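You operate a simulated robot arm through the tools that you are given. There is no shell and no other tool. Be economical: measure what you need, move in short steps, check, and stop when the job is done.

You run a simulated robot arm. Do the job below in one go: nothing can be reset, and whatever is moved stays where it is left.

Task
Put the pasta and the tea in the packet basket.
Fine: then push the basket in and draw the fridge curtain shut; the empty cocoa carton stays where it is. Set down upright: pasta carton, tea carton. Where these are worked on the way, their far stop is far enough and under half their travel is too little: packet basket.
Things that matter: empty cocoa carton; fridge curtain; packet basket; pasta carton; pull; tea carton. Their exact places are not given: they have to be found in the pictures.

It is judged by the outcome, as a careful person would: the job done as asked, and still so three seconds after it is handed in. It fails if anything else is knocked over, pushed out of place, dropped, spilled or broken.

Robot
A 7-joint arm with a fingered hand on a trunk, on a base that drives. Base frame: it is fixed to the floor where the robot stands at the start and does not move with it; the origin is under the middle of the robot, x ahead of it, y to its left, z up; the surface under the hand at the start is at about z = 900. Lengths are in mm, angles in rad, forces in N, time in s.
Its first joint turns from -2.897 to 2.897 rad. Places, roughly: fridge curtain [500, 500, 500]; packet basket [700, 200, 500]; pull [700, 200, 500]. Payload 4 kg.
Tool frame: the origin (TCP) lies between the finger pads and is the grasp point; the fingertips stand 30 mm ahead of it; z points along the fingers, y is the line along which they close. The gripper opens to 104 mm. The gripper's body begins 35 mm behind the TCP. The gripper is a hand of 4 fingers: y runs from the thumb to the fingers, the wrist lies at [-15, -113, -190] in the tool frame, and closing takes about 1.5 s.
Orientation is told as [roll, pitch, yaw] about the base's x, y, z axes, in that order, counted from this pose: with the fingers straight down and the wrist toward the robot, the tool's x, y and z point along [0, 1, 0], [1, 0, 0] and [0, 0, -1] of the base frame.

Tools
- The arm moves only by the tool drive_tool. Its argument "commands" is a list of rows, each an object (a shift or turn left out is 0, a gripper value left out holds the last) with "translation": the shift along the base's x, y, z in m, a list of three; "turn": the turn, a rotation vector about the base's x, y, z in rad, a list of three. In form: [{"translation": [dx, dy, dz], "turn": [ax, ay, az]}, ...]. A call has 1 to 8 rows; each row is the pose to reach, as a shift and turn from the pose commanded when the call began. "jaw" is the finger opening in m, from 0 to 0.104, set as the call begins (left out, the last holds). Each row takes 0.2 s and may step no farther than 50 mm and 0.15 rad from the row before; otherwise, or with a gripper value out of range, the whole call is refused. Where a pose cannot be reached the arm comes as near as it can. A force on the tool above 80 N (or 10 N above the force at the start of the call, whichever is more), or a blocked arm, ends the call early, and 0.2 s more pass. The fingers move at their own pace (about 153 mm/s each) and stop on an object; they squeeze with about 28 N. The grip force told is the motor's: it shows also when the fingers shut on nothing. Time passes only in rows, and 0.2 s behind the last, so rows that repeat a pose let the fingers close. It gives the time, the measured TCP pose, the force on the tool (base axes), the opening and the grip force at its end, in the units of the frame above (readings bear some noise), with the torque about the TCP (base axes, N m) and any sound that the robot's microphone picked up.
- Cameras (640 x 400 px; columns grow to the right, rows downward): "scene" is now at [326, 221.5, 1231.9]; the picture's right is [0.38, -0.92, 0.00], its down [-0.53, -0.22, -0.82] and it looks along [0.76, 0.31, -0.57] (base axes); focal length 214 px, centre (320, 200). "wrist" rides on the gripper at [61, -92, -130] in the tool frame; the picture's right is [-0.81, 0.28, -0.52], its down [-0.53, -0.71, 0.46] and it looks along [-0.24, 0.64, 0.72] (tool axes); focal length 275 px, centre (320, 200).
- camera(camera): a new picture of that camera. No time passes.
- base_move(legs): drives the robot by 1 to 6 legs, each [ahead, left, turn to the left] in mm, mm and rad, along the robot's own axes; the way and the turn of a leg run together, so that a leg with both is an arc; at most 1500 mm and 3.142 rad a leg. The arm and the cameras ride along, it lands a little off, and it stops where it bumps. It gives what a move gives.
- move_fingers(index, middle, ring, thumb_bend, thumb_turn): sets how far each is bent, from 0 (flat) to 1 (curled in); at 0.3 the hand is open as for a grip, at 0.7 the pads meet at the TCP. One left out holds its place. A second passes; each finger stops where it meets its share of the squeeze, and holds until it gets a number again. A gripper value or a shape takes the hand back. It gives what a move gives, with no picture; readings hold the bend of each and the force on the fingers (four entries, about 0 where the hand has none), thumb and palm. thumb_turn goes from beside the hand (0) to across from the fingers (1), as for a grip.
- grasp_type(shape): the hand has 4 fingers and takes this shape, open, in about a second: jaw (thumb against the fingers, like two jaws); tri (thumb and two fingers); tip (a fingertip pinch); poke (one finger out to press); point (the index stretched); flat (the hand flat); cup (the hand cupped); fist (a fist). The gripper value then closes the fingers along that shape, each until it touches; the sizes above hold for jaw. It gives what a move gives, with no picture.
- head_to(pan, tilt): turns the head with the scene camera to pan (to the left, within 2.496 rad either way) and tilt (down, from -0.506 to 1.204), counted from straight ahead of the robot. It gives what a move gives.
- point_at(camera, pixels): there is no depth. For up to 12 entries [column, row, z] of the newest picture of that camera ("zoom" is the newest enlarged one), the place [x, y] in the base frame at which the ray of that pixel passes the height z, good to about 2 mm, but the place of the scene camera against the robot may be out by one fixed shift of up to 25 mm in any direction. No time passes.
- enlarge(camera, box): a new picture of the part [left, top, right, bottom] of that camera's present view, enlarged. No time passes.
- finish_job(): hands the job in; it is judged then, once.

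Work in short steps. Measure before you move; look again where a grasp or a placing could have gone wrong, and mend it. You have 80 turns and 60 pictures in all, those below and enlarged ones among them. Open the gripper and draw the arm clear of the work before you hand the job in, unless the task says otherwise; then end with one line.

The tools are called after "Request:" by a JSON object that holds its "name" and its "arguments". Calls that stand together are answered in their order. drive_tool: Moves the arm, as the interface text tells. Its arguments: {"type":"object","properties":{"commands":{"type":"array","items":{"type":"object","properties":{"translation":{"type":"array","items":{"type":"number"}},"turn":{"type":"array","items":{"type":"number"}}}}},"jaw":{"type":"number"}},"required":["commands"]} The other tools are called the same way: grasp_type (shape) gives the hand a shape; move_fingers (index, middle, ring, thumb_bend, thumb_turn) moves the fingers one by one; base_move (legs) drives the base; head_to (pan, tilt) turns the head that bears the scene camera; camera (camera) takes a picture; point_at (camera, pixels) gives the place at which the rays of pixels pass given heights; enlarge (camera, box) takes an enlarged picture of a part of a camera's view; finish_job () hands the job in.

At the start:

```text
t: 0.0
position: [452.8, 342.2, 1208.4]
orientation: [0.0, 0.0, 0.0]
ft_force: [0.5, 0.0, 0.4]
moment: [0.0, 0.0, -0.01]
width: 103.6
gripper_force: 0.2
shape: jaw
bend: [0.3, 0.3, 0.3, 0.3, 0.98]
finger forces: [0.0, 0.1, 0.1, 0.0, 0.0, 0.0]
robot x, y, heading: [-1.4, 1.6, 0.0]
head pan, tilt: [0.391, 0.604]
```

scene: 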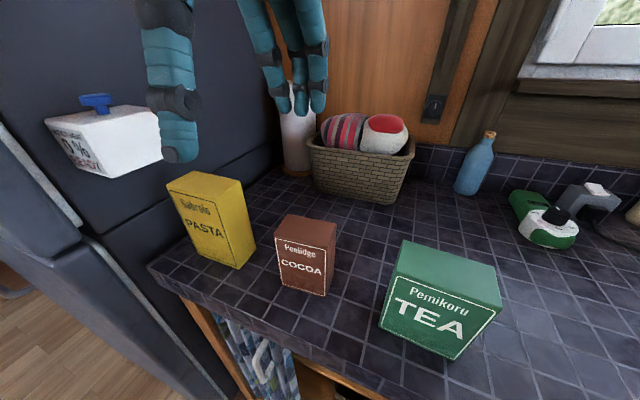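
wrist: 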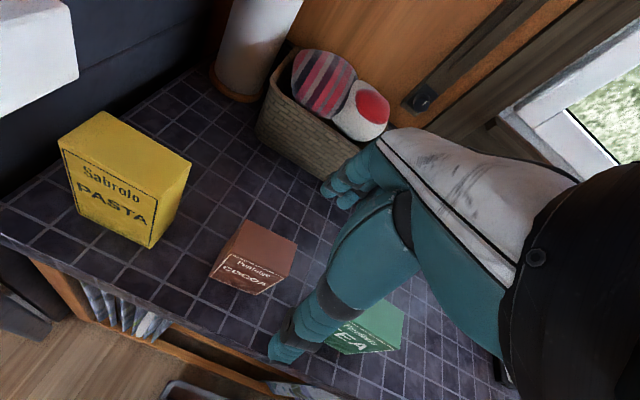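

The counter shows pasta, cocoa and tea; the packet basket and curtain are below the counter. I tilt the head down to see them.

Request:
{"name": "head_to", "arguments": {"pan": 0.3, "tilt": 1.15}}

Request:
{"name": "camera", "arguments": {"camera": "scene"}}

```text
t: 1.0
position: [453.3, 342.9, 1208.6]
orientation: [-0.001, 0.001, -0.001]
ft_force: [-0.8, -1.0, -0.3]
moment: [-0.01, -0.01, 0.02]
width: 103.5
gripper_force: 0.1
shape: jaw
bend: [0.3, 0.3, 0.3, 0.3, 0.98]
finger forces: [0.0, 0.0, 0.0, 0.0, 0.0, 0.1]
robot x, y, heading: [-0.2, -1.8, 0.001]
head pan, tilt: [0.3, 1.15]
```

```text
57 pictures are left
```

scene: 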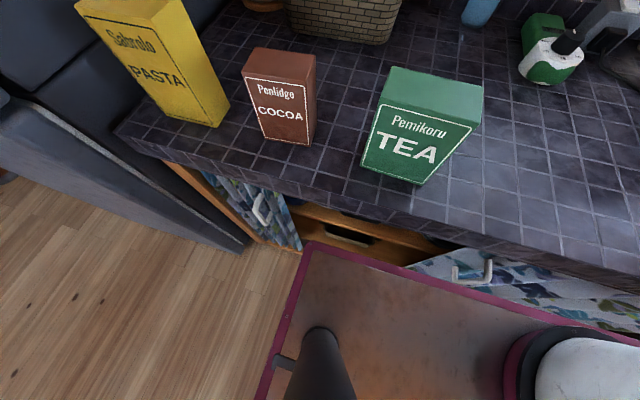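

Below the counter are a wooden drawer-like thing and flowered fronts. I look behind the robot before backing up to see the front.

Request:
{"name": "head_to", "arguments": {"pan": 2.49, "tilt": 0.6}}

Request:
{"name": "camera", "arguments": {"camera": "scene"}}

Request:
{"name": "head_to", "arguments": {"pan": -2.49, "tilt": 0.6}}

Request:
{"name": "camera", "arguments": {"camera": "scene"}}

```text
t: 3.0
position: [453.1, 342.1, 1209.4]
orientation: [-0.002, -0.001, 0.001]
ft_force: [0.4, 0.1, 0.4]
moment: [-0.01, 0.03, -0.01]
width: 103.6
gripper_force: 0.1
shape: jaw
bend: [0.3, 0.3, 0.3, 0.3, 0.98]
finger forces: [0.0, 0.1, 0.1, 0.0, 0.0, 0.0]
robot x, y, heading: [1.5, -1.3, -0.001]
head pan, tilt: [2.491, 0.6]
```

```text
56 pictures are left
```

scene: 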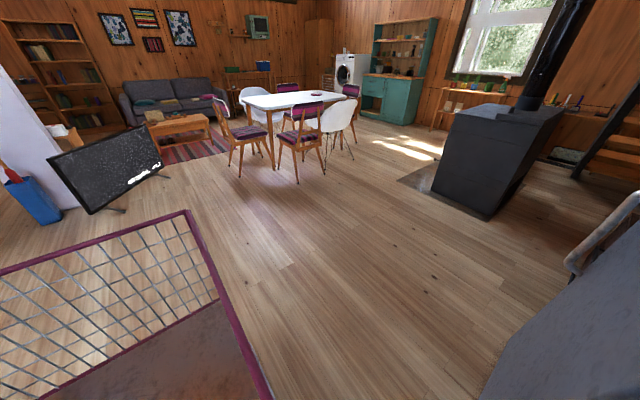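

```text
t: 6.9
position: [453.5, 342.1, 1208.7]
orientation: [0.001, 0.0, 0.001]
ft_force: [0.3, -0.6, 0.5]
moment: [-0.02, 0.01, -0.04]
width: 103.7
gripper_force: 0.0
shape: jaw
bend: [0.3, 0.3, 0.3, 0.3, 0.98]
finger forces: [0.1, 0.0, 0.1, 0.0, 0.0, 0.0]
robot x, y, heading: [0.9, -1.1, -0.001]
head pan, tilt: [-2.491, 0.6]
```

```text
55 pictures are left
```

scene: 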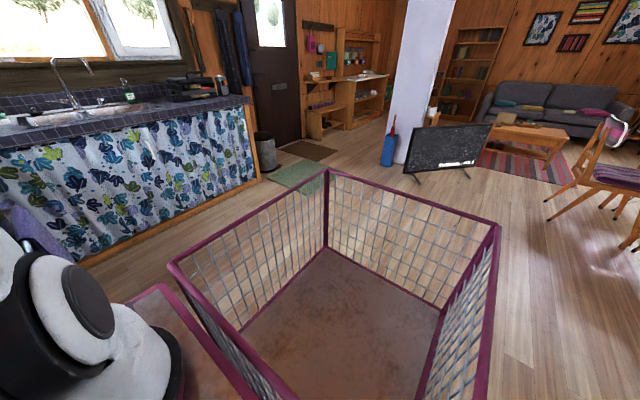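

Plenty of room behind. I back up 600 mm and look at the counter front.

Request:
{"name": "base_move", "arguments": {"legs": [[-600, 0, 0]]}}

Request:
{"name": "head_to", "arguments": {"pan": 0.25, "tilt": 0.75}}

Request:
{"name": "camera", "arguments": {"camera": "scene"}}

```text
t: 10.3
position: [-152.0, 346.2, 1207.6]
orientation: [0.002, 0.001, 0.014]
ft_force: [0.0, 0.0, -0.3]
moment: [0.01, -0.02, 0.01]
width: 103.7
gripper_force: 0.2
shape: jaw
bend: [0.3, 0.3, 0.3, 0.3, 0.98]
finger forces: [0.0, 0.0, 0.0, 0.0, 0.0, 0.1]
robot x, y, heading: [-600.9, -5.8, 0.015]
head pan, tilt: [-2.491, 0.6]
```

```text
t: 12.8
position: [-151.4, 343.7, 1209.2]
orientation: [0.001, 0.001, 0.015]
ft_force: [0.3, -0.6, 0.8]
moment: [-0.04, -0.02, -0.02]
width: 103.8
gripper_force: 0.1
shape: jaw
bend: [0.3, 0.3, 0.3, 0.3, 0.98]
finger forces: [0.0, 0.0, 0.1, 0.0, 0.0, 0.0]
robot x, y, heading: [-599.9, -2.0, 0.017]
head pan, tilt: [0.25, 0.75]
```

```text
54 pictures are left
```

scene: 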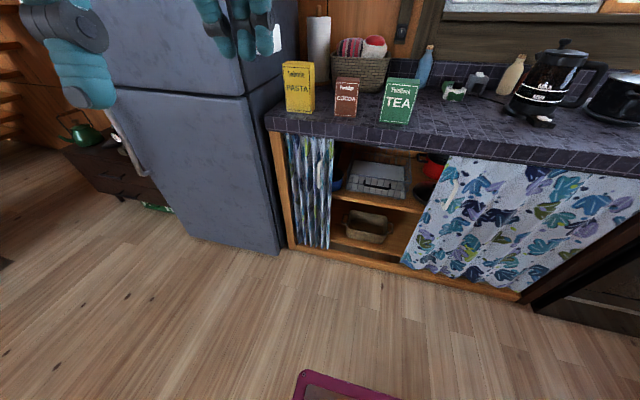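

Request:
{"name": "enlarge", "arguments": {"camera": "scene", "box": [260, 50, 500, 290]}}

```text
1.67 times, centred on (380, 170) of scene
```

zoom: 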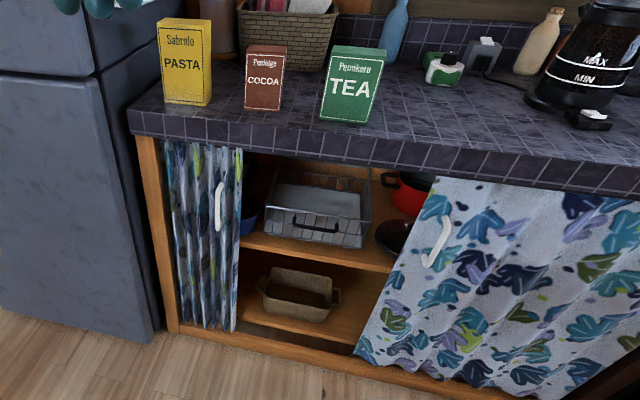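

The wire basket with a black handle on the upper shelf is the packet basket; left curtain with white handle next to the fridge is the fridge curtain. Measure key points on the zoom.

Request:
{"name": "point_at", "arguments": {"camera": "zoom", "pixels": [[172, 332, 0], [360, 356, 0], [162, 101, 900], [207, 106, 900], [244, 108, 900], [279, 111, 900], [319, 121, 900], [366, 124, 900], [300, 150, 880], [240, 246, 500], [390, 272, 500], [218, 205, 500]]}}

Request:
{"name": "point_at", "arguments": {"camera": "zoom", "pixels": [[240, 246, 300], [390, 272, 300], [218, 205, 700], [218, 185, 700], [218, 230, 500], [264, 230, 500], [264, 230, 700], [362, 248, 500], [362, 248, 700], [300, 229, 600], [264, 207, 700], [370, 222, 700]]}}

```text
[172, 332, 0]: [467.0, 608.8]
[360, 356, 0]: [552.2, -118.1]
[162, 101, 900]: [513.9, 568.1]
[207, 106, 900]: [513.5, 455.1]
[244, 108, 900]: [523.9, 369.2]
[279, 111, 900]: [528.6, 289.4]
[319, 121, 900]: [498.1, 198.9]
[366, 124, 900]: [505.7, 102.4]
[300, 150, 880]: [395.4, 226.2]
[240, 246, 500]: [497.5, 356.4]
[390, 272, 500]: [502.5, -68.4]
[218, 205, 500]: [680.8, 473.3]
```

```text
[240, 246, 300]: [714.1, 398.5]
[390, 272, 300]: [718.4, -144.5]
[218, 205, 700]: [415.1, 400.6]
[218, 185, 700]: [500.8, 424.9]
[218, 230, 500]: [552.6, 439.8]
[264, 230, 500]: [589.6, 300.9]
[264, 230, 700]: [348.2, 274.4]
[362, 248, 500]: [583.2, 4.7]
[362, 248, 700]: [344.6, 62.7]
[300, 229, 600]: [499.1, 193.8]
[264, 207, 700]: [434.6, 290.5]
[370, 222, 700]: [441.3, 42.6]
```

Take a tight enlargement on the basket and handle.

Request:
{"name": "enlarge", "arguments": {"camera": "scene", "box": [280, 120, 440, 220]}}

Request:
{"name": "enlarge", "arguments": {"camera": "scene", "box": [270, 50, 430, 150]}}

```text
4.00 times, centred on (360, 170) of scene
```

zoom: 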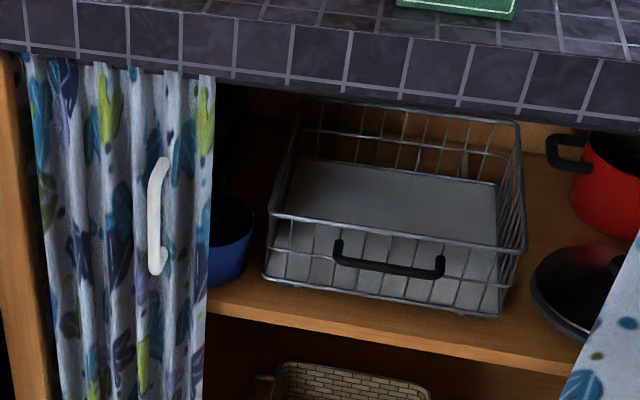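

```text
4.00 times, centred on (350, 100) of scene
```

zoom: 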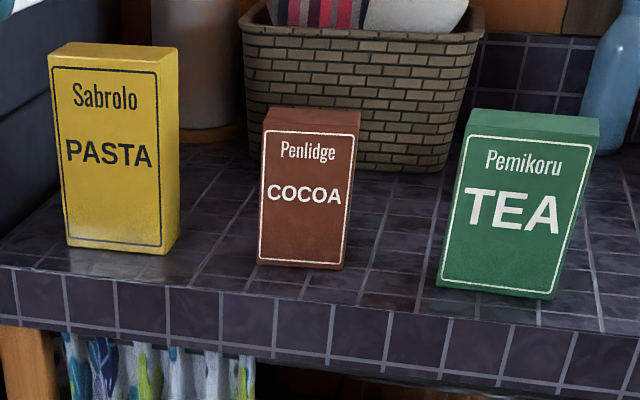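

Request:
{"name": "point_at", "arguments": {"camera": "zoom", "pixels": [[68, 247, 900], [164, 254, 900], [180, 235, 900], [257, 264, 900], [342, 269, 900], [437, 287, 900], [553, 299, 900], [49, 67, 1100], [157, 73, 1100], [466, 135, 1100], [594, 146, 1100], [602, 118, 1100]]}}

Request:
{"name": "point_at", "arguments": {"camera": "zoom", "pixels": [[49, 67, 1050], [157, 73, 1050], [66, 42, 1050], [178, 47, 1050], [466, 135, 1050], [594, 146, 1050], [472, 109, 1050], [602, 118, 1050], [265, 125, 1030], [358, 130, 1030], [200, 288, 900], [500, 315, 900]]}}

```text
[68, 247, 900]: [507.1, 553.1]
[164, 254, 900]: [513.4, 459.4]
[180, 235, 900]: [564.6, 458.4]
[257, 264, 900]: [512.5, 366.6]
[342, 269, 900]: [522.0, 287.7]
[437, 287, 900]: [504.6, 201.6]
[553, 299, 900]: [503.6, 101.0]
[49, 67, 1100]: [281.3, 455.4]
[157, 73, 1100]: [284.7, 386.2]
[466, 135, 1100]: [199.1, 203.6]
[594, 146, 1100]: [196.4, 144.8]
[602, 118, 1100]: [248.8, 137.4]
```

```text
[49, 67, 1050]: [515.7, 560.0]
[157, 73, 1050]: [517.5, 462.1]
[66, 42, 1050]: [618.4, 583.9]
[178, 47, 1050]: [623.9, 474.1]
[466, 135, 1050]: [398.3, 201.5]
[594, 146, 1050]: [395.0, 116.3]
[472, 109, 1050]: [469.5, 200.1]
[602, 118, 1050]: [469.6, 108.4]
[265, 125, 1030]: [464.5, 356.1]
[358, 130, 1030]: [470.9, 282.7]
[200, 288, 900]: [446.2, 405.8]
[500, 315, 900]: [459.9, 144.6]
```

Request:
{"name": "point_at", "arguments": {"camera": "scene", "pixels": [[346.25, 190, 500], [405.75, 198.75, 500], [347.5, 173.25, 600], [411.25, 182.5, 600], [355, 144.25, 600], [410, 150.5, 600], [377.5, 187.5, 550], [364.5, 185.5, 550], [390.25, 188.75, 550], [331, 191.5, 500], [426, 211, 500], [319.3, 174, 650]]}}

Request:
{"name": "point_at", "arguments": {"camera": "scene", "pixels": [[346.25, 190, 550], [405.75, 198.75, 550], [347.5, 173.25, 650], [411.25, 182.5, 650], [355, 144.25, 650], [410, 150.5, 650], [377.5, 187.5, 600], [329, 246, 100], [331, 191.5, 550], [426, 211, 550], [319.3, 174, 600], [333, 139, 800]]}}

```text
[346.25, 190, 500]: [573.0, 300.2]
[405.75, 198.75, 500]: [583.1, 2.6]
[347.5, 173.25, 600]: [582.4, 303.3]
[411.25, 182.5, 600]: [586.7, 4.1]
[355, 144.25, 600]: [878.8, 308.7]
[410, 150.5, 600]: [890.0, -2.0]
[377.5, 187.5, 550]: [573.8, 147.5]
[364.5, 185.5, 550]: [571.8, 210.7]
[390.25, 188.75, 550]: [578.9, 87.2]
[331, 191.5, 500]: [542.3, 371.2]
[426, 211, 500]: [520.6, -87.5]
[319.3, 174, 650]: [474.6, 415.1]
```

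```text
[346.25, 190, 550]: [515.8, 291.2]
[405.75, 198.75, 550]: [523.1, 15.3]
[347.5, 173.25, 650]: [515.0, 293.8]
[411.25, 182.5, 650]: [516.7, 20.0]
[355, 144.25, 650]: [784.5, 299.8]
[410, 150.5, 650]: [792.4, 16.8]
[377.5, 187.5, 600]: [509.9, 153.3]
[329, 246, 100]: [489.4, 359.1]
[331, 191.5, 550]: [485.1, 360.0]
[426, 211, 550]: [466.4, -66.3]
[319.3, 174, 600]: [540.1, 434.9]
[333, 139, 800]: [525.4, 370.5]
```

Measured: basket front x≈540, y≈18…295, z≈540–640, handle bar near z≈590, y≈90…207; cartons front x≈510. I drive to about (-250, 150) as a working stand and look down again.

Request:
{"name": "base_move", "arguments": {"legs": [[350, 150, -0.017]]}}

Request:
{"name": "head_to", "arguments": {"pan": 0.1, "tilt": 0.75}}

Request:
{"name": "camera", "arguments": {"camera": "scene"}}

Request:
{"name": "camera", "arguments": {"camera": "wrist"}}

```text
t: 15.2
position: [196.7, 485.6, 1208.9]
orientation: [0.001, 0.001, 0.0]
ft_force: [0.0, 0.4, 0.6]
moment: [-0.01, 0.0, 0.02]
width: 103.6
gripper_force: 0.0
shape: jaw
bend: [0.3, 0.3, 0.3, 0.3, 0.98]
finger forces: [0.0, 0.0, 0.1, 0.0, 0.1, 0.1]
robot x, y, heading: [-259.3, 142.7, -0.001]
head pan, tilt: [0.25, 0.75]
```

```text
t: 15.8
position: [196.1, 485.5, 1208.6]
orientation: [0.001, 0.001, -0.001]
ft_force: [-0.2, 0.7, 0.2]
moment: [-0.02, 0.01, 0.03]
width: 103.6
gripper_force: 0.1
shape: jaw
bend: [0.3, 0.3, 0.3, 0.3, 0.98]
finger forces: [0.1, 0.0, 0.0, 0.1, 0.1, 0.1]
robot x, y, heading: [-257.9, 144.9, -0.007]
head pan, tilt: [0.099, 0.75]
```

```text
50 pictures are left
```

scene: 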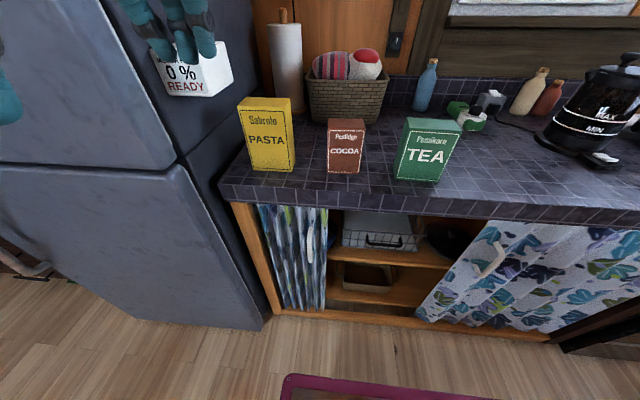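

```text
49 pictures are left
```

wrist: 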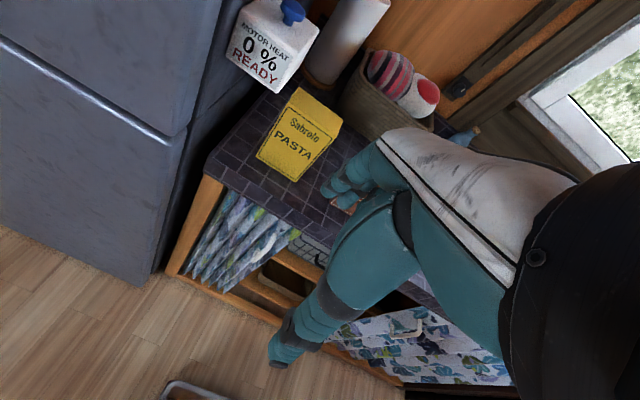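

Measure pasta in the wrist picture (accurate to hand) and in the scene picture for calibrating the camera shift.

Request:
{"name": "enlarge", "arguments": {"camera": "wrist", "box": [200, 70, 392, 190]}}

Request:
{"name": "enlarge", "arguments": {"camera": "scene", "box": [220, 80, 476, 240]}}

```text
3.33 times, centred on (296, 130) of wrist
```

zoom: 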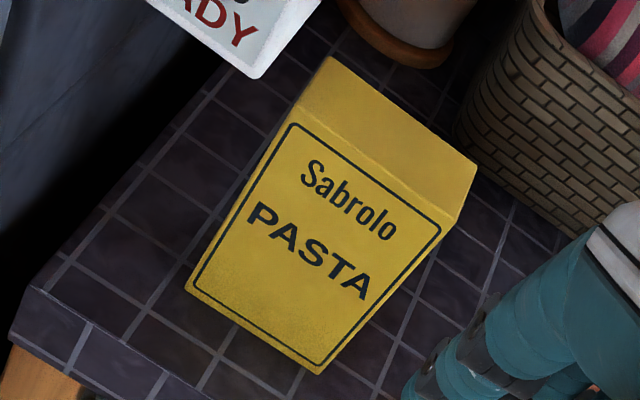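

```text
2.50 times, centred on (348, 160) of scene
```

zoom: 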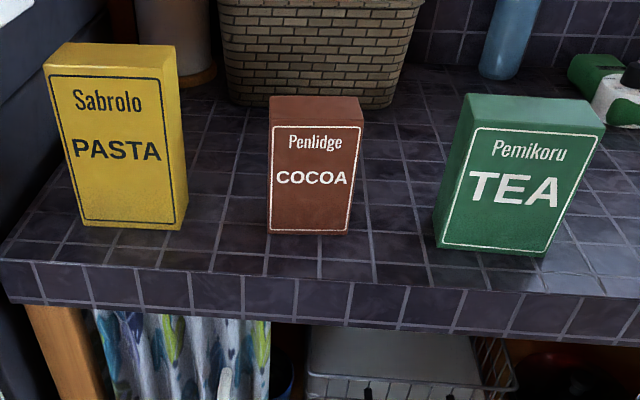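

Request:
{"name": "point_at", "arguments": {"camera": "wrist", "pixels": [[255.8, 156.4, 900], [295.7, 181.9, 900], [286.1, 105.4, 1050], [335.6, 136.6, 1050], [299, 87.1, 1050], [343.1, 118.9, 1050], [286.1, 105.4, 1070], [335.6, 136.6, 1070], [299, 87.1, 1070], [343.1, 118.9, 1070]]}}

Request:
{"name": "point_at", "arguments": {"camera": "zoom", "pixels": [[80, 225, 900], [182, 231, 900], [44, 69, 1050], [172, 77, 1050], [62, 43, 1050], [178, 46, 1050], [436, 249, 900], [545, 256, 900], [477, 125, 1030], [600, 132, 1030], [466, 93, 1030], [590, 98, 1030]]}}

Request:
{"name": "point_at", "arguments": {"camera": "zoom", "pixels": [[268, 235, 900], [346, 237, 900], [270, 122, 1030], [362, 124, 1030], [270, 97, 1030], [357, 97, 1030], [434, 210, 900], [10, 262, 900], [320, 280, 900], [630, 298, 900], [320, 323, 850], [189, 203, 900]]}}

```text
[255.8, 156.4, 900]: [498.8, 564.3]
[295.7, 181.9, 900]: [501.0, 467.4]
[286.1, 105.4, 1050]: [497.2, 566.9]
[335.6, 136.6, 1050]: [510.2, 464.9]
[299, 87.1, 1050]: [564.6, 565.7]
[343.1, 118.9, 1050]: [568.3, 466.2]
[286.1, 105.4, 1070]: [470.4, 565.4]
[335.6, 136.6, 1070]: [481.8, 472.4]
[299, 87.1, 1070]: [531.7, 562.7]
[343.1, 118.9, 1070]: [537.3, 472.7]
```

```text
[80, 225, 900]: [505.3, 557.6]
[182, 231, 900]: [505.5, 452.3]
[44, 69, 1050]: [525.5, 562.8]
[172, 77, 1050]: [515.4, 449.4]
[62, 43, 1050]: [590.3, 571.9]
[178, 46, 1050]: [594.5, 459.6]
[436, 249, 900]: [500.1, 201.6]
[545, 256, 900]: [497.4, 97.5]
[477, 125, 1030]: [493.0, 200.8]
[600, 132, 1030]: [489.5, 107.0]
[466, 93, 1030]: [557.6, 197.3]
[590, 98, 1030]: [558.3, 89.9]
```

```text
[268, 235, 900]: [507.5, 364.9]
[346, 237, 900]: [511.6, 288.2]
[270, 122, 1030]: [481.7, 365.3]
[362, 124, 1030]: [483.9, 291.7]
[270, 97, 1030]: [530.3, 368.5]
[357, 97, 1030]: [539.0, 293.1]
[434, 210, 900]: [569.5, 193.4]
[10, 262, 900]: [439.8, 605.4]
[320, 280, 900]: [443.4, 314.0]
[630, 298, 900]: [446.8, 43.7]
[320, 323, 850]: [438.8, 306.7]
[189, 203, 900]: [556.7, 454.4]
```

Calibration: true ≈ scene + (−6, +10). Pasta centre ≈ (531, 515), top ≈1050; tea centre ≈ (525, 157). Now I turn the hand to point forward (pitch −1.57) in free air while moving right.

Request:
{"name": "drive_tool", "arguments": {"commands": [{"translation": [0, -0.03, 0], "turn": [0, -0.143, 0]}, {"translation": [0, -0.06, 0], "turn": [0, -0.286, 0]}, {"translation": [0, -0.09, 0], "turn": [0, -0.429, 0]}, {"translation": [0, -0.12, 0], "turn": [0, -0.572, 0]}, {"translation": [0, -0.15, 0], "turn": [0, -0.715, 0]}, {"translation": [0, -0.18, 0], "turn": [0, -0.858, 0]}, {"translation": [0, -0.21, 0], "turn": [0, -1.0, 0]}, {"translation": [0, -0.24, 0], "turn": [0, -1.143, 0]}]}}

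Request:
{"name": "drive_tool", "arguments": {"commands": [{"translation": [0, -0.03, -0.03], "turn": [0, -0.143, 0]}, {"translation": [0, -0.06, -0.07], "turn": [0, -0.286, 0]}, {"translation": [0, -0.085, -0.11], "turn": [0, -0.427, 0]}, {"translation": [0, -0.085, -0.16], "turn": [0, -0.427, 0]}, {"translation": [0, -0.085, -0.21], "turn": [0, -0.427, 0]}, {"translation": [0, -0.085, -0.26], "turn": [0, -0.427, 0]}, {"translation": [0, -0.085, -0.31], "turn": [0, -0.427, 0]}, {"translation": [0, -0.085, -0.36], "turn": [0, -0.427, 0]}]}}

```text
t: 17.1
position: [204.1, 379.0, 1281.6]
orientation: [0.257, -0.694, -0.177]
ft_force: [-1.4, -0.4, -0.4]
moment: [0.01, 0.02, 0.01]
width: 103.9
gripper_force: 0.1
shape: jaw
bend: [0.3, 0.3, 0.3, 0.3, 0.98]
finger forces: [0.0, 0.1, 0.0, 0.0, 0.1, 0.1]
robot x, y, heading: [-257.7, 146.3, 0.002]
head pan, tilt: [0.099, 0.75]
stopped in row 6: the arm was blocked; the commanded pose is now the measured one
```

```text
t: 17.6
position: [201.4, 376.5, 1334.9]
orientation: [0.726, -0.837, -0.531]
ft_force: [-0.4, 0.5, 0.1]
moment: [0.02, 0.01, 0.0]
width: 103.9
gripper_force: 0.0
shape: jaw
bend: [0.3, 0.3, 0.3, 0.3, 0.98]
finger forces: [0.0, 0.0, 0.0, 0.0, 0.0, 0.1]
out of reach, approached as far as the arm can: row 2
robot x, y, heading: [-257.6, 143.9, -0.001]
head pan, tilt: [0.099, 0.75]
stopped in row 2: the arm was blocked; the commanded pose is now the measured one
```

The arm was blocked turning in that cramped high pose. I turn back to the neutral orientation, then will try again lower and farther out.

Request:
{"name": "drive_tool", "arguments": {"commands": [{"translation": [0.01, 0, -0.015], "turn": [-0.056, 0.1185, 0.0222]}, {"translation": [0.02, 0, -0.03], "turn": [-0.112, 0.237, 0.0444]}, {"translation": [0.03, 0, -0.045], "turn": [-0.168, 0.3555, 0.0666]}, {"translation": [0.04, 0, -0.06], "turn": [-0.224, 0.474, 0.0888]}, {"translation": [0.05, 0, -0.075], "turn": [-0.28, 0.5925, 0.111]}, {"translation": [0.06, 0, -0.09], "turn": [-0.336, 0.711, 0.1332]}, {"translation": [0.07, 0, -0.105], "turn": [-0.392, 0.8295, 0.1554]}, {"translation": [0.08, 0, -0.12], "turn": [-0.4477, 0.9478, 0.1777]}]}}

Request:
{"name": "camera", "arguments": {"camera": "scene"}}

```text
t: 19.4
position: [284.0, 376.3, 1212.0]
orientation: [-0.009, 0.002, 0.005]
ft_force: [-0.5, 0.7, -1.2]
moment: [-0.01, -0.03, 0.0]
width: 103.8
gripper_force: 0.0
shape: jaw
bend: [0.3, 0.3, 0.3, 0.3, 0.98]
finger forces: [0.0, 0.0, 0.0, 0.0, 0.0, 0.0]
robot x, y, heading: [-257.8, 143.0, -0.001]
head pan, tilt: [0.099, 0.75]
```

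```text
46 pictures are left
```

scene: 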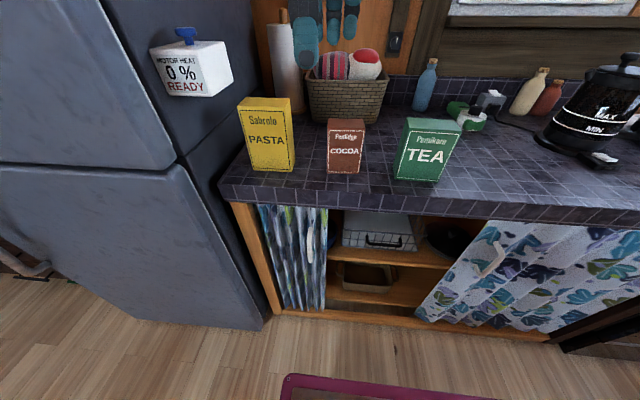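

Back to neutral. Descend in front of the counter (x≈284, well clear of the edge at 437) to z≈750 and y≈200.

Request:
{"name": "drive_tool", "arguments": {"commands": [{"translation": [0, -0.03, -0.04]}, {"translation": [0, -0.06, -0.08]}, {"translation": [0, -0.08, -0.12]}, {"translation": [0, -0.1, -0.16]}, {"translation": [0, -0.12, -0.2]}, {"translation": [0, -0.14, -0.24]}, {"translation": [0, -0.16, -0.28]}, {"translation": [0, -0.18, -0.32]}]}}

Request:
{"name": "drive_tool", "arguments": {"commands": [{"translation": [0, 0, -0.02], "turn": [0, -0.143, 0]}, {"translation": [0, 0, -0.04], "turn": [0, -0.286, 0]}, {"translation": [0, 0, -0.06], "turn": [0, -0.429, 0]}, {"translation": [0, 0, -0.08], "turn": [0, -0.572, 0]}, {"translation": [0, 0, -0.1], "turn": [0, -0.715, 0]}, {"translation": [0, 0, -0.12], "turn": [0, -0.858, 0]}, {"translation": [0, 0, -0.14], "turn": [0, -1.0, 0]}, {"translation": [0, 0, -0.16], "turn": [0, -1.143, 0]}]}}

```text
t: 21.2
position: [353.3, 255.6, 914.5]
orientation: [-0.006, 0.003, 0.004]
ft_force: [-1.1, -0.9, 0.7]
moment: [-0.02, -0.04, 0.0]
width: 103.7
gripper_force: 0.1
shape: jaw
bend: [0.3, 0.3, 0.3, 0.3, 0.98]
finger forces: [0.1, 0.0, 0.0, 0.0, 0.0, 0.1]
out of reach, approached as far as the arm can: row 5, 6, 7, 8
robot x, y, heading: [-258.5, 146.3, 0.0]
head pan, tilt: [0.099, 0.75]
```

```text
t: 22.6
position: [391.9, 283.1, 815.6]
orientation: [-0.028, -0.743, 0.031]
ft_force: [-59.4, -8.5, -14.3]
moment: [0.24, -0.88, -1.36]
width: 87.1
gripper_force: 0.1
shape: jaw
bend: [0.41, 0.47, 0.44, 0.3, 0.98]
finger forces: [10.8, 28.0, 24.6, 0.1, 0.0, 0.1]
out of reach, approached as far as the arm can: row 1, 2, 3, 4, 5, 6
robot x, y, heading: [-260.0, 146.2, 0.006]
head pan, tilt: [0.099, 0.75]
stopped in row 6: the force on the tool passed its limit at 107 N (the readings are from after the stop); the commanded pose is now the measured one
```

Fingers pressed on the counter edge (force −59 N in x). I back the base 250 mm to come free, and look.

Request:
{"name": "base_move", "arguments": {"legs": [[-250, 0, 0]]}}

Request:
{"name": "head_to", "arguments": {"pan": 0.1, "tilt": 0.9}}

Request:
{"name": "camera", "arguments": {"camera": "scene"}}

Request:
{"name": "camera", "arguments": {"camera": "wrist"}}

```text
t: 24.4
position: [146.0, 285.4, 816.3]
orientation: [-0.022, -0.752, 0.027]
ft_force: [-0.6, 1.0, -0.1]
moment: [-0.01, -0.01, 0.01]
width: 104.1
gripper_force: 0.1
shape: jaw
bend: [0.3, 0.3, 0.3, 0.3, 0.98]
finger forces: [0.0, 0.0, 0.0, 0.0, 0.0, 0.0]
robot x, y, heading: [-511.6, 150.0, 0.005]
head pan, tilt: [0.099, 0.75]
```

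```text
t: 25.1
position: [145.6, 286.3, 817.3]
orientation: [-0.025, -0.753, 0.029]
ft_force: [0.0, 1.0, 0.9]
moment: [0.03, -0.02, -0.02]
width: 103.3
gripper_force: 0.0
shape: jaw
bend: [0.3, 0.3, 0.3, 0.3, 0.98]
finger forces: [0.0, 0.0, 0.1, 0.0, 0.0, 0.0]
robot x, y, heading: [-509.1, 142.9, 0.003]
head pan, tilt: [0.099, 0.901]
```

```text
45 pictures are left
```

scene: 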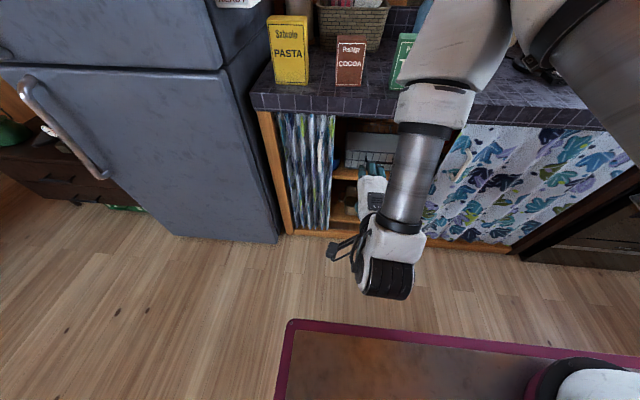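

```text
44 pictures are left
```

wrist: 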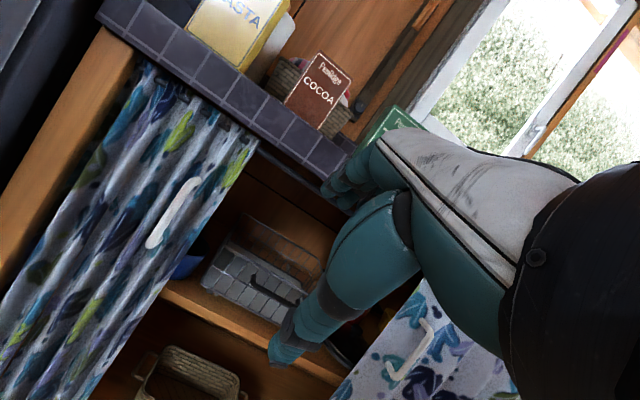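

Now free, hand at pitch −0.75, elbow up. I continue pitching to −1.57 while lowering to z≈600 here in free space.

Request:
{"name": "drive_tool", "arguments": {"commands": [{"translation": [0, -0.015, -0.027], "turn": [0.003, -0.102, -0.004]}, {"translation": [0, -0.03, -0.055], "turn": [0.006, -0.205, -0.008]}, {"translation": [0, -0.045, -0.082], "turn": [0.009, -0.307, -0.011]}, {"translation": [0, -0.06, -0.11], "turn": [0.012, -0.41, -0.015]}, {"translation": [0, -0.075, -0.137], "turn": [0.015, -0.512, -0.018]}, {"translation": [0, -0.09, -0.165], "turn": [0.018, -0.615, -0.02]}, {"translation": [0, -0.105, -0.19], "turn": [0.02, -0.717, -0.022]}, {"translation": [0, -0.12, -0.22], "turn": [0.022, -0.82, -0.024]}]}}

```text
t: 26.9
position: [306.0, 367.1, 551.2]
orientation: [-0.147, -1.535, 0.12]
ft_force: [-0.6, 0.2, -0.3]
moment: [0.01, 0.03, 0.0]
width: 104.0
gripper_force: 0.1
shape: jaw
bend: [0.3, 0.3, 0.3, 0.3, 0.97]
finger forces: [0.0, 0.1, 0.0, 0.1, 0.0, 0.0]
out of reach, approached as far as the arm can: row 1, 2, 3, 4, 5, 6, 7, 8
robot x, y, heading: [-508.4, 145.7, 0.003]
head pan, tilt: [0.099, 0.901]
```

Orientation nearly reached with position displaced to (306, 367, 551). I test a small commanded move to see what the arm does.

Request:
{"name": "drive_tool", "arguments": {"commands": [{"translation": [0.04, 0.0, 0]}, {"translation": [0.08, 0.0, 0]}, {"translation": [0.12, 0, 0]}, {"translation": [0.16, 0, 0]}]}}

Request:
{"name": "camera", "arguments": {"camera": "scene"}}

```text
t: 27.9
position: [412.9, 359.5, 605.3]
orientation: [1.728, -1.563, -1.745]
ft_force: [0.2, -0.2, 0.4]
moment: [0.0, 0.0, 0.02]
width: 104.2
gripper_force: 0.0
shape: jaw
bend: [0.3, 0.3, 0.3, 0.3, 0.97]
finger forces: [0.0, 0.0, 0.0, 0.0, 0.0, 0.0]
out of reach, approached as far as the arm can: row 1, 2, 3, 4
robot x, y, heading: [-507.6, 145.2, 0.005]
head pan, tilt: [0.099, 0.901]
```

```text
43 pictures are left
```

scene: 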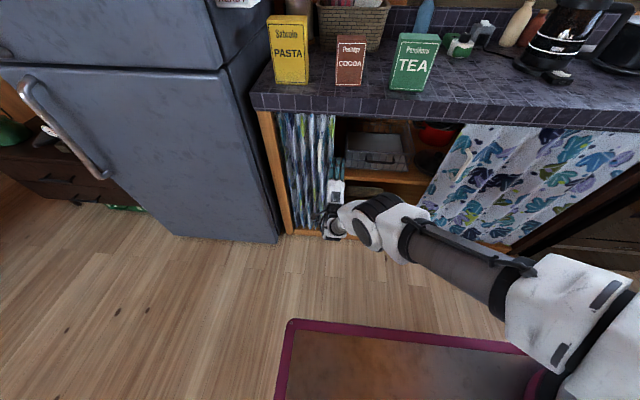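

The arm has swung to a low, elbow-out configuration. I hold the same command a few rows to see whether it converges.

Request:
{"name": "drive_tool", "arguments": {"commands": [{"translation": [0, 0, 0]}, {"translation": [0, 0, 0]}, {"translation": [0, 0, 0]}]}}

```text
t: 28.7
position: [413.2, 359.0, 605.3]
orientation: [1.773, -1.563, -1.79]
ft_force: [-0.9, 0.0, -0.4]
moment: [0.02, 0.01, -0.01]
width: 104.0
gripper_force: 0.0
shape: jaw
bend: [0.3, 0.3, 0.3, 0.3, 0.97]
finger forces: [0.1, 0.0, 0.1, 0.1, 0.1, 0.1]
robot x, y, heading: [-511.4, 143.4, 0.001]
head pan, tilt: [0.099, 0.901]
```

Stable and commanded pose equals measured. Draw back from the curtain and test motion to the right.

Request:
{"name": "drive_tool", "arguments": {"commands": [{"translation": [-0.03, 0, 0]}, {"translation": [-0.06, 0, 0]}, {"translation": [-0.06, -0.04, 0]}, {"translation": [-0.06, -0.08, 0]}, {"translation": [-0.06, -0.12, 0]}, {"translation": [-0.06, -0.16, 0]}, {"translation": [-0.06, -0.2, 0]}]}}

Request:
{"name": "camera", "arguments": {"camera": "wrist"}}

```text
t: 30.3
position: [402.8, 243.1, 572.6]
orientation: [1.878, -1.564, -1.9]
ft_force: [-0.4, 0.2, 0.0]
moment: [0.01, 0.03, 0.01]
width: 103.9
gripper_force: 0.1
shape: jaw
bend: [0.3, 0.3, 0.3, 0.3, 0.97]
finger forces: [0.1, 0.1, 0.1, 0.0, 0.0, 0.0]
out of reach, approached as far as the arm can: row 2, 3, 4, 5, 6, 7
robot x, y, heading: [-509.0, 147.6, 0.006]
head pan, tilt: [0.099, 0.901]
```

```text
42 pictures are left
```

wrist: 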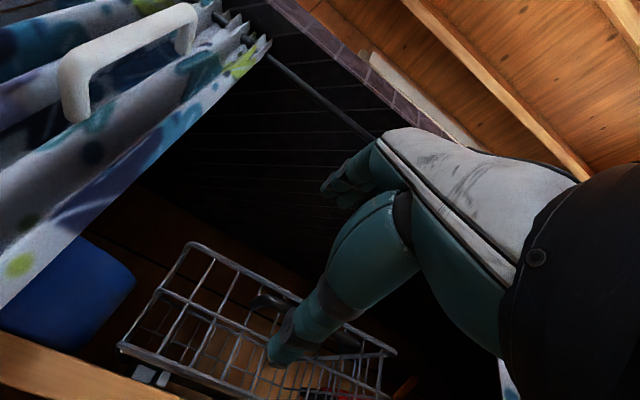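

Now the hand is before the basket. I look at basket and hand with the scene camera enlarged.

Request:
{"name": "enlarge", "arguments": {"camera": "scene", "box": [300, 100, 460, 200]}}

```text
4.00 times, centred on (380, 150) of scene
```

zoom: 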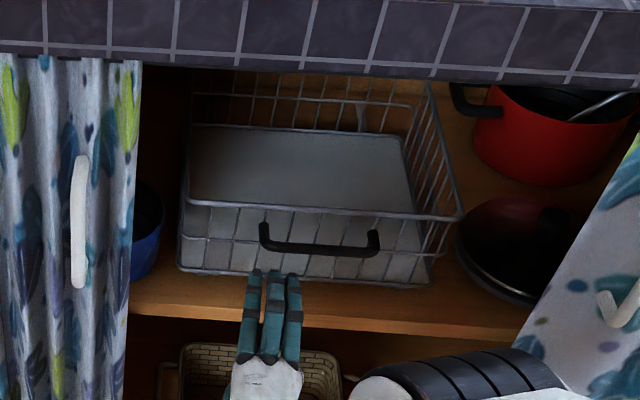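

Request:
{"name": "point_at", "arguments": {"camera": "zoom", "pixels": [[271, 271, 625], [271, 271, 615], [318, 249, 560], [318, 249, 580], [318, 249, 600], [180, 268, 540], [433, 286, 540], [183, 202, 640], [460, 216, 640], [264, 224, 600], [375, 232, 600], [140, 312, 540]]}}

```text
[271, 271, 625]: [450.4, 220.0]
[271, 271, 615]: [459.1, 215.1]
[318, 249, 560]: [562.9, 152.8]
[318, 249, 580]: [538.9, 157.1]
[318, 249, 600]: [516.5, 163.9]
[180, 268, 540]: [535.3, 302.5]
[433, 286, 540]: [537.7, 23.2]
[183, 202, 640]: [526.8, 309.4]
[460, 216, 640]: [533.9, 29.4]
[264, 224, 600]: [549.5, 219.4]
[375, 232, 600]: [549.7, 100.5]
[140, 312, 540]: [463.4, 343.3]
```

Bar lies at roughly (495, 170, 610). I set the opening to 70 mm and move to y≈172, z≈612 still short in x.

Request:
{"name": "drive_tool", "arguments": {"commands": [{"translation": [0, -0.02, 0.01]}, {"translation": [0, -0.04, 0.02]}, {"translation": [0, -0.06, 0.03]}, {"translation": [0, -0.07, 0.04]}, {"translation": [0, -0.07, 0.04]}], "jaw": 0.07}}

Request:
{"name": "enlarge", "arguments": {"camera": "scene", "box": [300, 100, 460, 200]}}

Request:
{"name": "camera", "arguments": {"camera": "wrist"}}

```text
t: 31.5
position: [427.1, 223.5, 588.7]
orientation: [-2.266, -1.564, 2.226]
ft_force: [-0.6, 0.0, -0.7]
moment: [0.0, 0.0, -0.02]
width: 70.3
gripper_force: 0.0
shape: jaw
bend: [0.28, 0.38, 0.35, 0.6, 0.99]
finger forces: [0.0, 0.0, 0.0, 0.0, 0.0, 0.0]
out of reach, approached as far as the arm can: row 1, 2, 3, 4, 5
robot x, y, heading: [-510.7, 144.8, 0.005]
head pan, tilt: [0.099, 0.901]
```

```text
4.00 times, centred on (380, 150) of scene
```

zoom: 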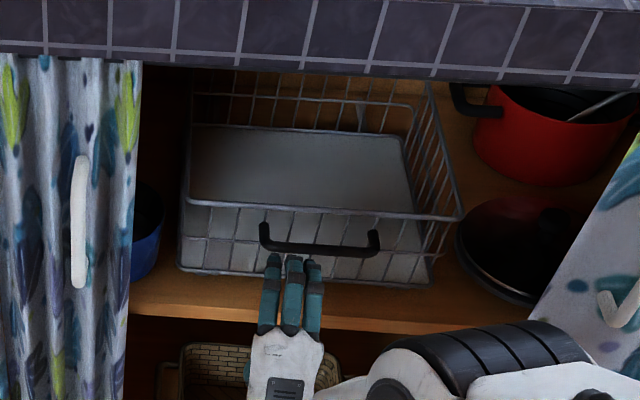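

```text
39 pictures are left
```

wrist: 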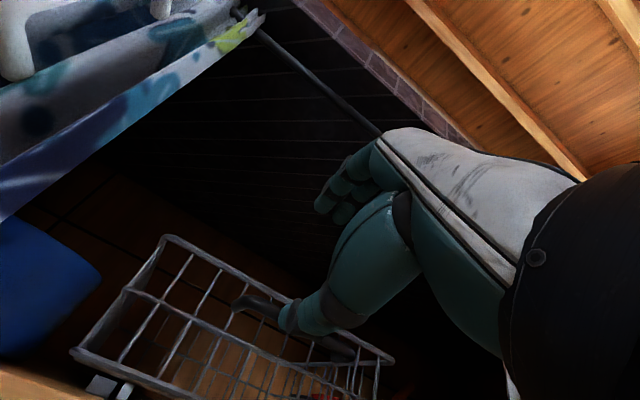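

Arm is at its near boundary, so I shift sideways with the base by 50 mm right, then extend with the arm up and forward.

Request:
{"name": "base_move", "arguments": {"legs": [[-40, -50, 0]]}}

Request:
{"name": "drive_tool", "arguments": {"commands": [{"translation": [0.02, 0, 0.01]}, {"translation": [0.04, 0, 0.02]}, {"translation": [0.05, 0, 0.023]}, {"translation": [0.05, 0, 0.023]}]}}

Request:
{"name": "enlarge", "arguments": {"camera": "scene", "box": [300, 100, 460, 200]}}

```text
t: 32.5
position: [388.5, 173.5, 588.1]
orientation: [-2.28, -1.564, 2.241]
ft_force: [-0.3, -0.7, 0.2]
moment: [0.02, 0.03, -0.01]
width: 70.4
gripper_force: 0.0
shape: jaw
bend: [0.28, 0.38, 0.35, 0.6, 0.99]
finger forces: [0.0, 0.0, 0.0, 0.0, 0.1, 0.0]
robot x, y, heading: [-548.1, 93.5, 0.003]
head pan, tilt: [0.099, 0.901]
```

```text
t: 33.5
position: [438.4, 174.8, 611.5]
orientation: [-2.286, -1.563, 2.245]
ft_force: [0.7, 0.4, 0.0]
moment: [0.02, -0.01, -0.01]
width: 70.3
gripper_force: 0.0
shape: jaw
bend: [0.28, 0.38, 0.35, 0.6, 0.99]
finger forces: [0.0, 0.0, 0.0, 0.0, 0.1, 0.0]
robot x, y, heading: [-543.2, 97.5, 0.007]
head pan, tilt: [0.099, 0.901]
```

```text
4.00 times, centred on (380, 150) of scene
```

zoom: 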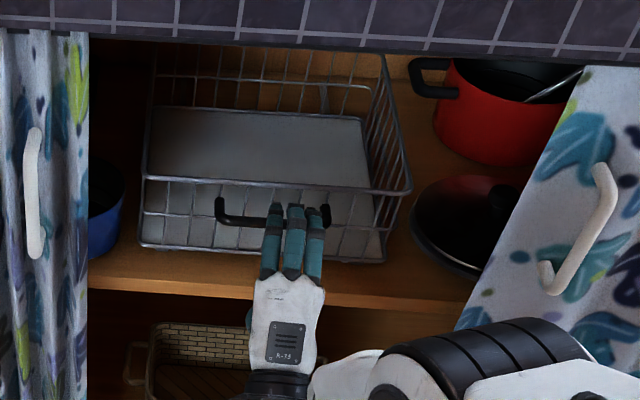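

Fingers sit above the bar line, centred slightly right (295 vs 273). I move +10 mm left and forward 45 mm, then look with both cameras.

Request:
{"name": "drive_tool", "arguments": {"commands": [{"translation": [0.01, 0.01, 0]}, {"translation": [0.02, 0.01, 0]}, {"translation": [0.03, 0.01, 0]}, {"translation": [0.037, 0.01, 0]}, {"translation": [0.045, 0.01, 0]}]}}

Request:
{"name": "enlarge", "arguments": {"camera": "scene", "box": [330, 120, 410, 170]}}

Request:
{"name": "camera", "arguments": {"camera": "wrist"}}

```text
t: 34.7
position: [473.5, 181.3, 620.2]
orientation: [-2.04, -1.564, 2.0]
ft_force: [-0.2, -0.1, -0.6]
moment: [-0.01, 0.0, -0.02]
width: 70.2
gripper_force: 0.1
shape: jaw
bend: [0.28, 0.38, 0.35, 0.6, 0.99]
finger forces: [0.0, 0.0, 0.0, 0.0, 0.0, 0.1]
out of reach, approached as far as the arm can: row 3, 4, 5
robot x, y, heading: [-548.2, 96.8, -0.001]
head pan, tilt: [0.099, 0.901]
```

```text
8.00 times, centred on (370, 145) of scene
```

zoom: 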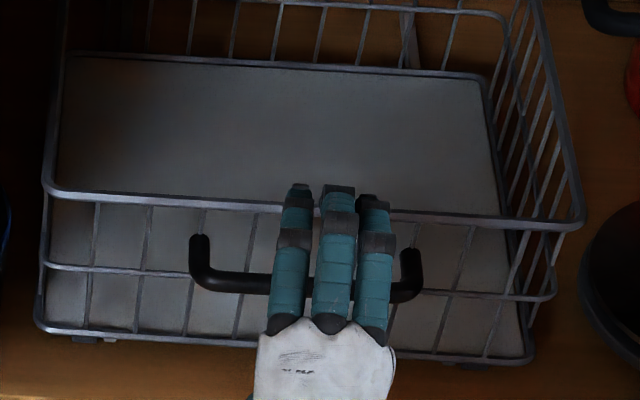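

```text
36 pictures are left
```

wrist: 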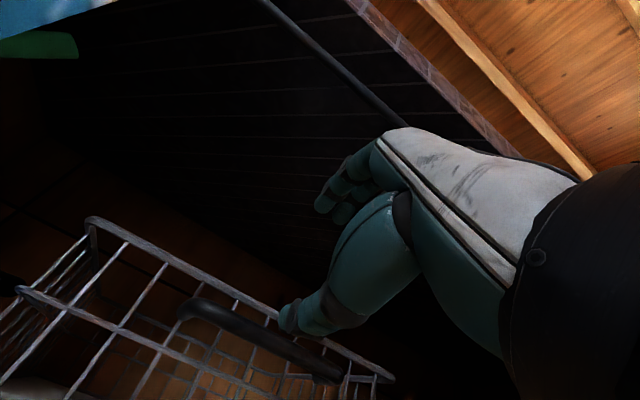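

Check the bar height with the wrist camera rays.

Request:
{"name": "point_at", "arguments": {"camera": "wrist", "pixels": [[230, 318, 560], [230, 318, 580], [230, 318, 600], [310, 360, 560], [310, 360, 580], [310, 360, 600], [295, 315, 580], [295, 315, 600], [190, 262, 620], [190, 262, 640], [190, 262, 660]]}}

Request:
{"name": "point_at", "arguments": {"camera": "zoom", "pixels": [[240, 283, 580], [240, 283, 600], [240, 283, 620], [335, 190, 640], [335, 190, 655], [60, 330, 540]]}}

```text
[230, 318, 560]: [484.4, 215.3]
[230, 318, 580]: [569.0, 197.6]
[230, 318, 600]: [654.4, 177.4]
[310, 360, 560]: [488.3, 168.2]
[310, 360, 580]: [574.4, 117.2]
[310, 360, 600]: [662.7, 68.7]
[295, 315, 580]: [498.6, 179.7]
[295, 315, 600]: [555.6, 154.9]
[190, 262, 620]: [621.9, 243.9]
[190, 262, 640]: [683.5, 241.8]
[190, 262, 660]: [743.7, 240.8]
```

```text
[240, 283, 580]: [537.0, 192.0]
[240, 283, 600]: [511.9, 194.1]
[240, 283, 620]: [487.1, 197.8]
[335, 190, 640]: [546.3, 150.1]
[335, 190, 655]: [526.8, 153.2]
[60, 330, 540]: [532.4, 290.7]
```

The two rays meet at about (533, 200, 571): the bar is lower and deeper than thought, and the thumb is above it. I pull back 35 mm, lower to z≈577 with opening 60 mm.

Request:
{"name": "drive_tool", "arguments": {"commands": [{"translation": [-0.02, 0, 0]}, {"translation": [-0.04, 0, 0]}, {"translation": [-0.045, 0, -0.02]}, {"translation": [-0.045, 0, -0.043]}, {"translation": [-0.045, 0, -0.043]}], "jaw": 0.06}}

```text
t: 35.9
position: [422.6, 180.5, 587.2]
orientation: [-1.95, -1.563, 1.91]
ft_force: [0.2, 0.1, -0.5]
moment: [0.0, -0.01, 0.01]
width: 60.3
gripper_force: 0.2
shape: jaw
bend: [0.74, 0.41, 0.38, 0.66, 1.0]
finger forces: [0.0, 0.0, 0.1, 0.0, 0.0, 0.0]
out of reach, approached as far as the arm can: row 4, 5
robot x, y, heading: [-549.6, 94.3, 0.001]
head pan, tilt: [0.099, 0.901]
```

Index finger curled oddly at 60 mm; I return to 70 mm opening and go forward/down a bit.

Request:
{"name": "drive_tool", "arguments": {"commands": [{"translation": [0.01, 0, -0.005]}, {"translation": [0.02, 0, -0.01]}, {"translation": [0.02, 0, -0.012]}, {"translation": [0.02, 0, -0.012]}], "jaw": 0.07}}

Request:
{"name": "camera", "arguments": {"camera": "wrist"}}

```text
t: 36.9
position: [434.2, 177.4, 595.2]
orientation: [-2.11, -1.565, 2.069]
ft_force: [0.3, 1.0, 0.5]
moment: [0.01, -0.02, -0.02]
width: 69.5
gripper_force: 0.0
shape: jaw
bend: [0.28, 0.38, 0.35, 0.6, 1.0]
finger forces: [0.0, 0.1, 0.0, 0.0, 0.0, 0.0]
out of reach, approached as far as the arm can: row 1, 2, 3, 4
robot x, y, heading: [-543.8, 95.7, 0.004]
head pan, tilt: [0.099, 0.901]
```

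```text
35 pictures are left
```

wrist: 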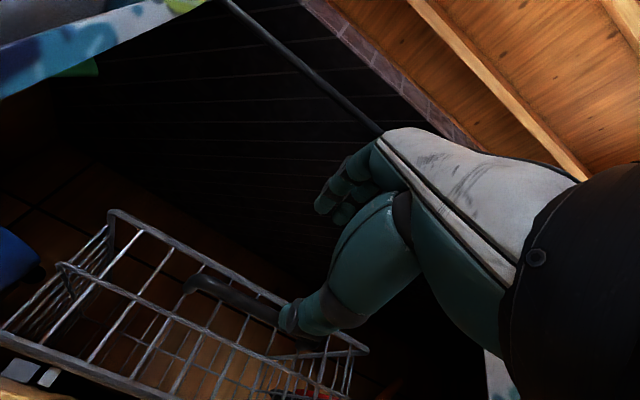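

Lower z was reachable earlier at less extension (about 912 mm ahead), so I pull back 65 mm and go down, then base drives forward.

Request:
{"name": "drive_tool", "arguments": {"commands": [{"translation": [-0.03, 0.01, 0]}, {"translation": [-0.06, 0.02, -0.005]}, {"translation": [-0.065, 0.02, -0.015]}, {"translation": [-0.065, 0.02, -0.02]}, {"translation": [-0.065, 0.02, -0.02]}]}}

```text
t: 38.1
position: [369.3, 198.3, 573.6]
orientation: [-2.251, -1.564, 2.21]
ft_force: [0.3, 1.1, 0.2]
moment: [0.0, -0.02, 0.01]
width: 69.8
gripper_force: 0.0
shape: jaw
bend: [0.28, 0.38, 0.35, 0.6, 1.0]
finger forces: [0.0, 0.0, 0.0, 0.0, 0.0, 0.1]
robot x, y, heading: [-543.8, 93.9, 0.004]
head pan, tilt: [0.099, 0.901]
```

Reached (369, 198, 574). Base forward 110, right 25, then check.

Request:
{"name": "base_move", "arguments": {"legs": [[110, -25, 0]]}}

Request:
{"name": "camera", "arguments": {"camera": "wrist"}}

Request:
{"name": "enlarge", "arguments": {"camera": "scene", "box": [330, 120, 410, 170]}}

```text
t: 39.3
position: [476.7, 175.2, 574.2]
orientation: [-2.265, -1.567, 2.229]
ft_force: [-0.5, -0.2, 0.6]
moment: [0.01, 0.0, 0.04]
width: 69.5
gripper_force: 0.0
shape: jaw
bend: [0.28, 0.38, 0.35, 0.6, 1.0]
finger forces: [0.0, 0.1, 0.0, 0.0, 0.0, 0.0]
robot x, y, heading: [-441.9, 72.9, 0.007]
head pan, tilt: [0.099, 0.901]
```

```text
34 pictures are left
```

wrist: 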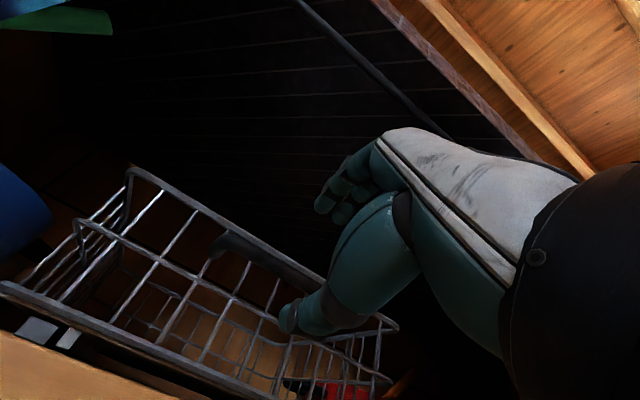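

```text
8.00 times, centred on (370, 145) of scene
```

zoom: 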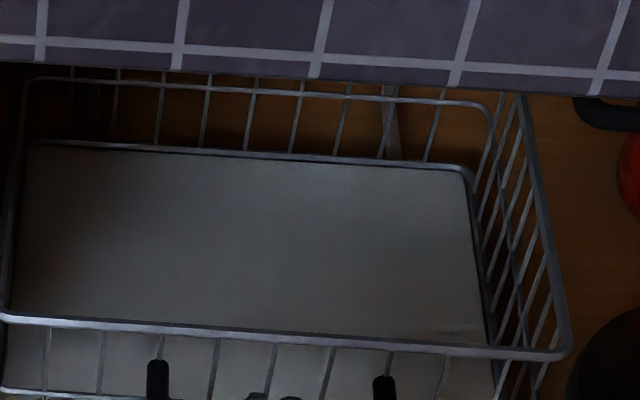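

Request:
{"name": "point_at", "arguments": {"camera": "wrist", "pixels": [[260, 255, 560], [260, 255, 580], [260, 255, 600], [300, 275, 580], [300, 275, 600], [288, 310, 550], [288, 310, 535]]}}

Request:
{"name": "enlarge", "arguments": {"camera": "scene", "box": [310, 140, 406, 200]}}

```text
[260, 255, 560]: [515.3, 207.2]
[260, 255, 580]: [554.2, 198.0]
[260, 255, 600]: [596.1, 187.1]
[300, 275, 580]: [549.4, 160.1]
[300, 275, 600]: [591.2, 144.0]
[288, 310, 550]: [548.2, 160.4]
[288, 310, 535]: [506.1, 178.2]
```

```text
6.67 times, centred on (358, 170) of scene
```

zoom: 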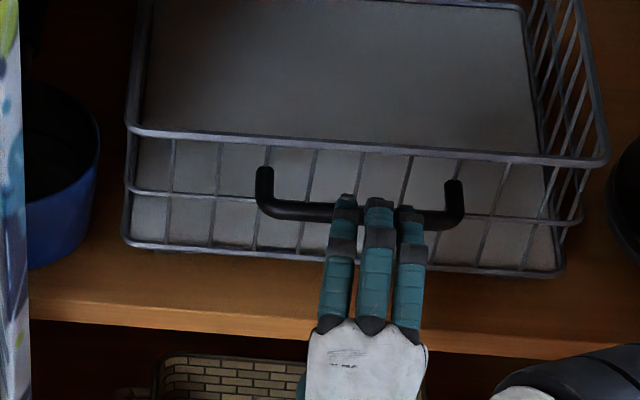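

Bar again resolves to z≈570 at x≈533, between thumb (~535) and fingers (~609). Base forward 42, then close.

Request:
{"name": "base_move", "arguments": {"legs": [[40, 0, 0]]}}

Request:
{"name": "drive_tool", "arguments": {"commands": [{"translation": [0, 0, 0]}, {"translation": [0, 0, 0]}, {"translation": [0, 0, 0]}, {"translation": [0, 0, 0]}, {"translation": [0, 0, 0]}, {"translation": [0, 0, 0]}, {"translation": [0, 0, 0]}, {"translation": [0, 0, 0]}], "jaw": 0}}

Request:
{"name": "enlarge", "arguments": {"camera": "scene", "box": [310, 140, 406, 200]}}

```text
t: 40.2
position: [517.1, 175.6, 573.1]
orientation: [-2.254, -1.564, 2.215]
ft_force: [1.0, 0.7, -0.2]
moment: [0.02, 0.04, -0.02]
width: 69.8
gripper_force: 0.0
shape: jaw
bend: [0.28, 0.38, 0.35, 0.6, 1.0]
finger forces: [0.0, 0.1, 0.0, 0.0, 0.0, 0.1]
robot x, y, heading: [-399.3, 69.7, 0.004]
head pan, tilt: [0.099, 0.901]
```

```text
t: 42.0
position: [516.7, 175.8, 573.2]
orientation: [-2.239, -1.564, 2.201]
ft_force: [1.1, -0.5, -1.1]
moment: [-0.07, 0.04, -0.04]
width: 5.7
gripper_force: 28.0
shape: jaw
bend: [0.71, 0.68, 0.69, 0.73, 1.0]
finger forces: [14.0, 7.4, 3.3, 0.0, 25.8, 0.0]
robot x, y, heading: [-401.2, 71.1, 0.008]
head pan, tilt: [0.099, 0.901]
```

```text
6.67 times, centred on (358, 170) of scene
```

zoom: 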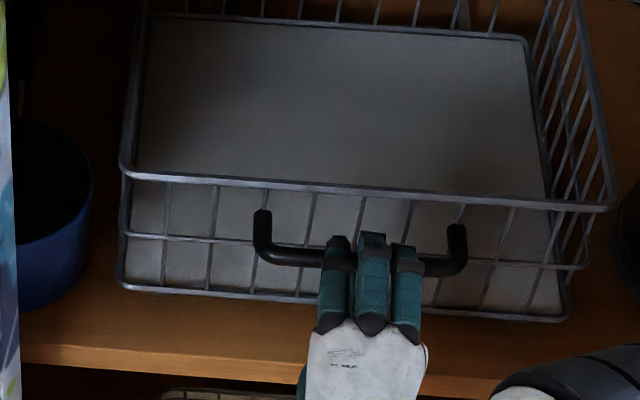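

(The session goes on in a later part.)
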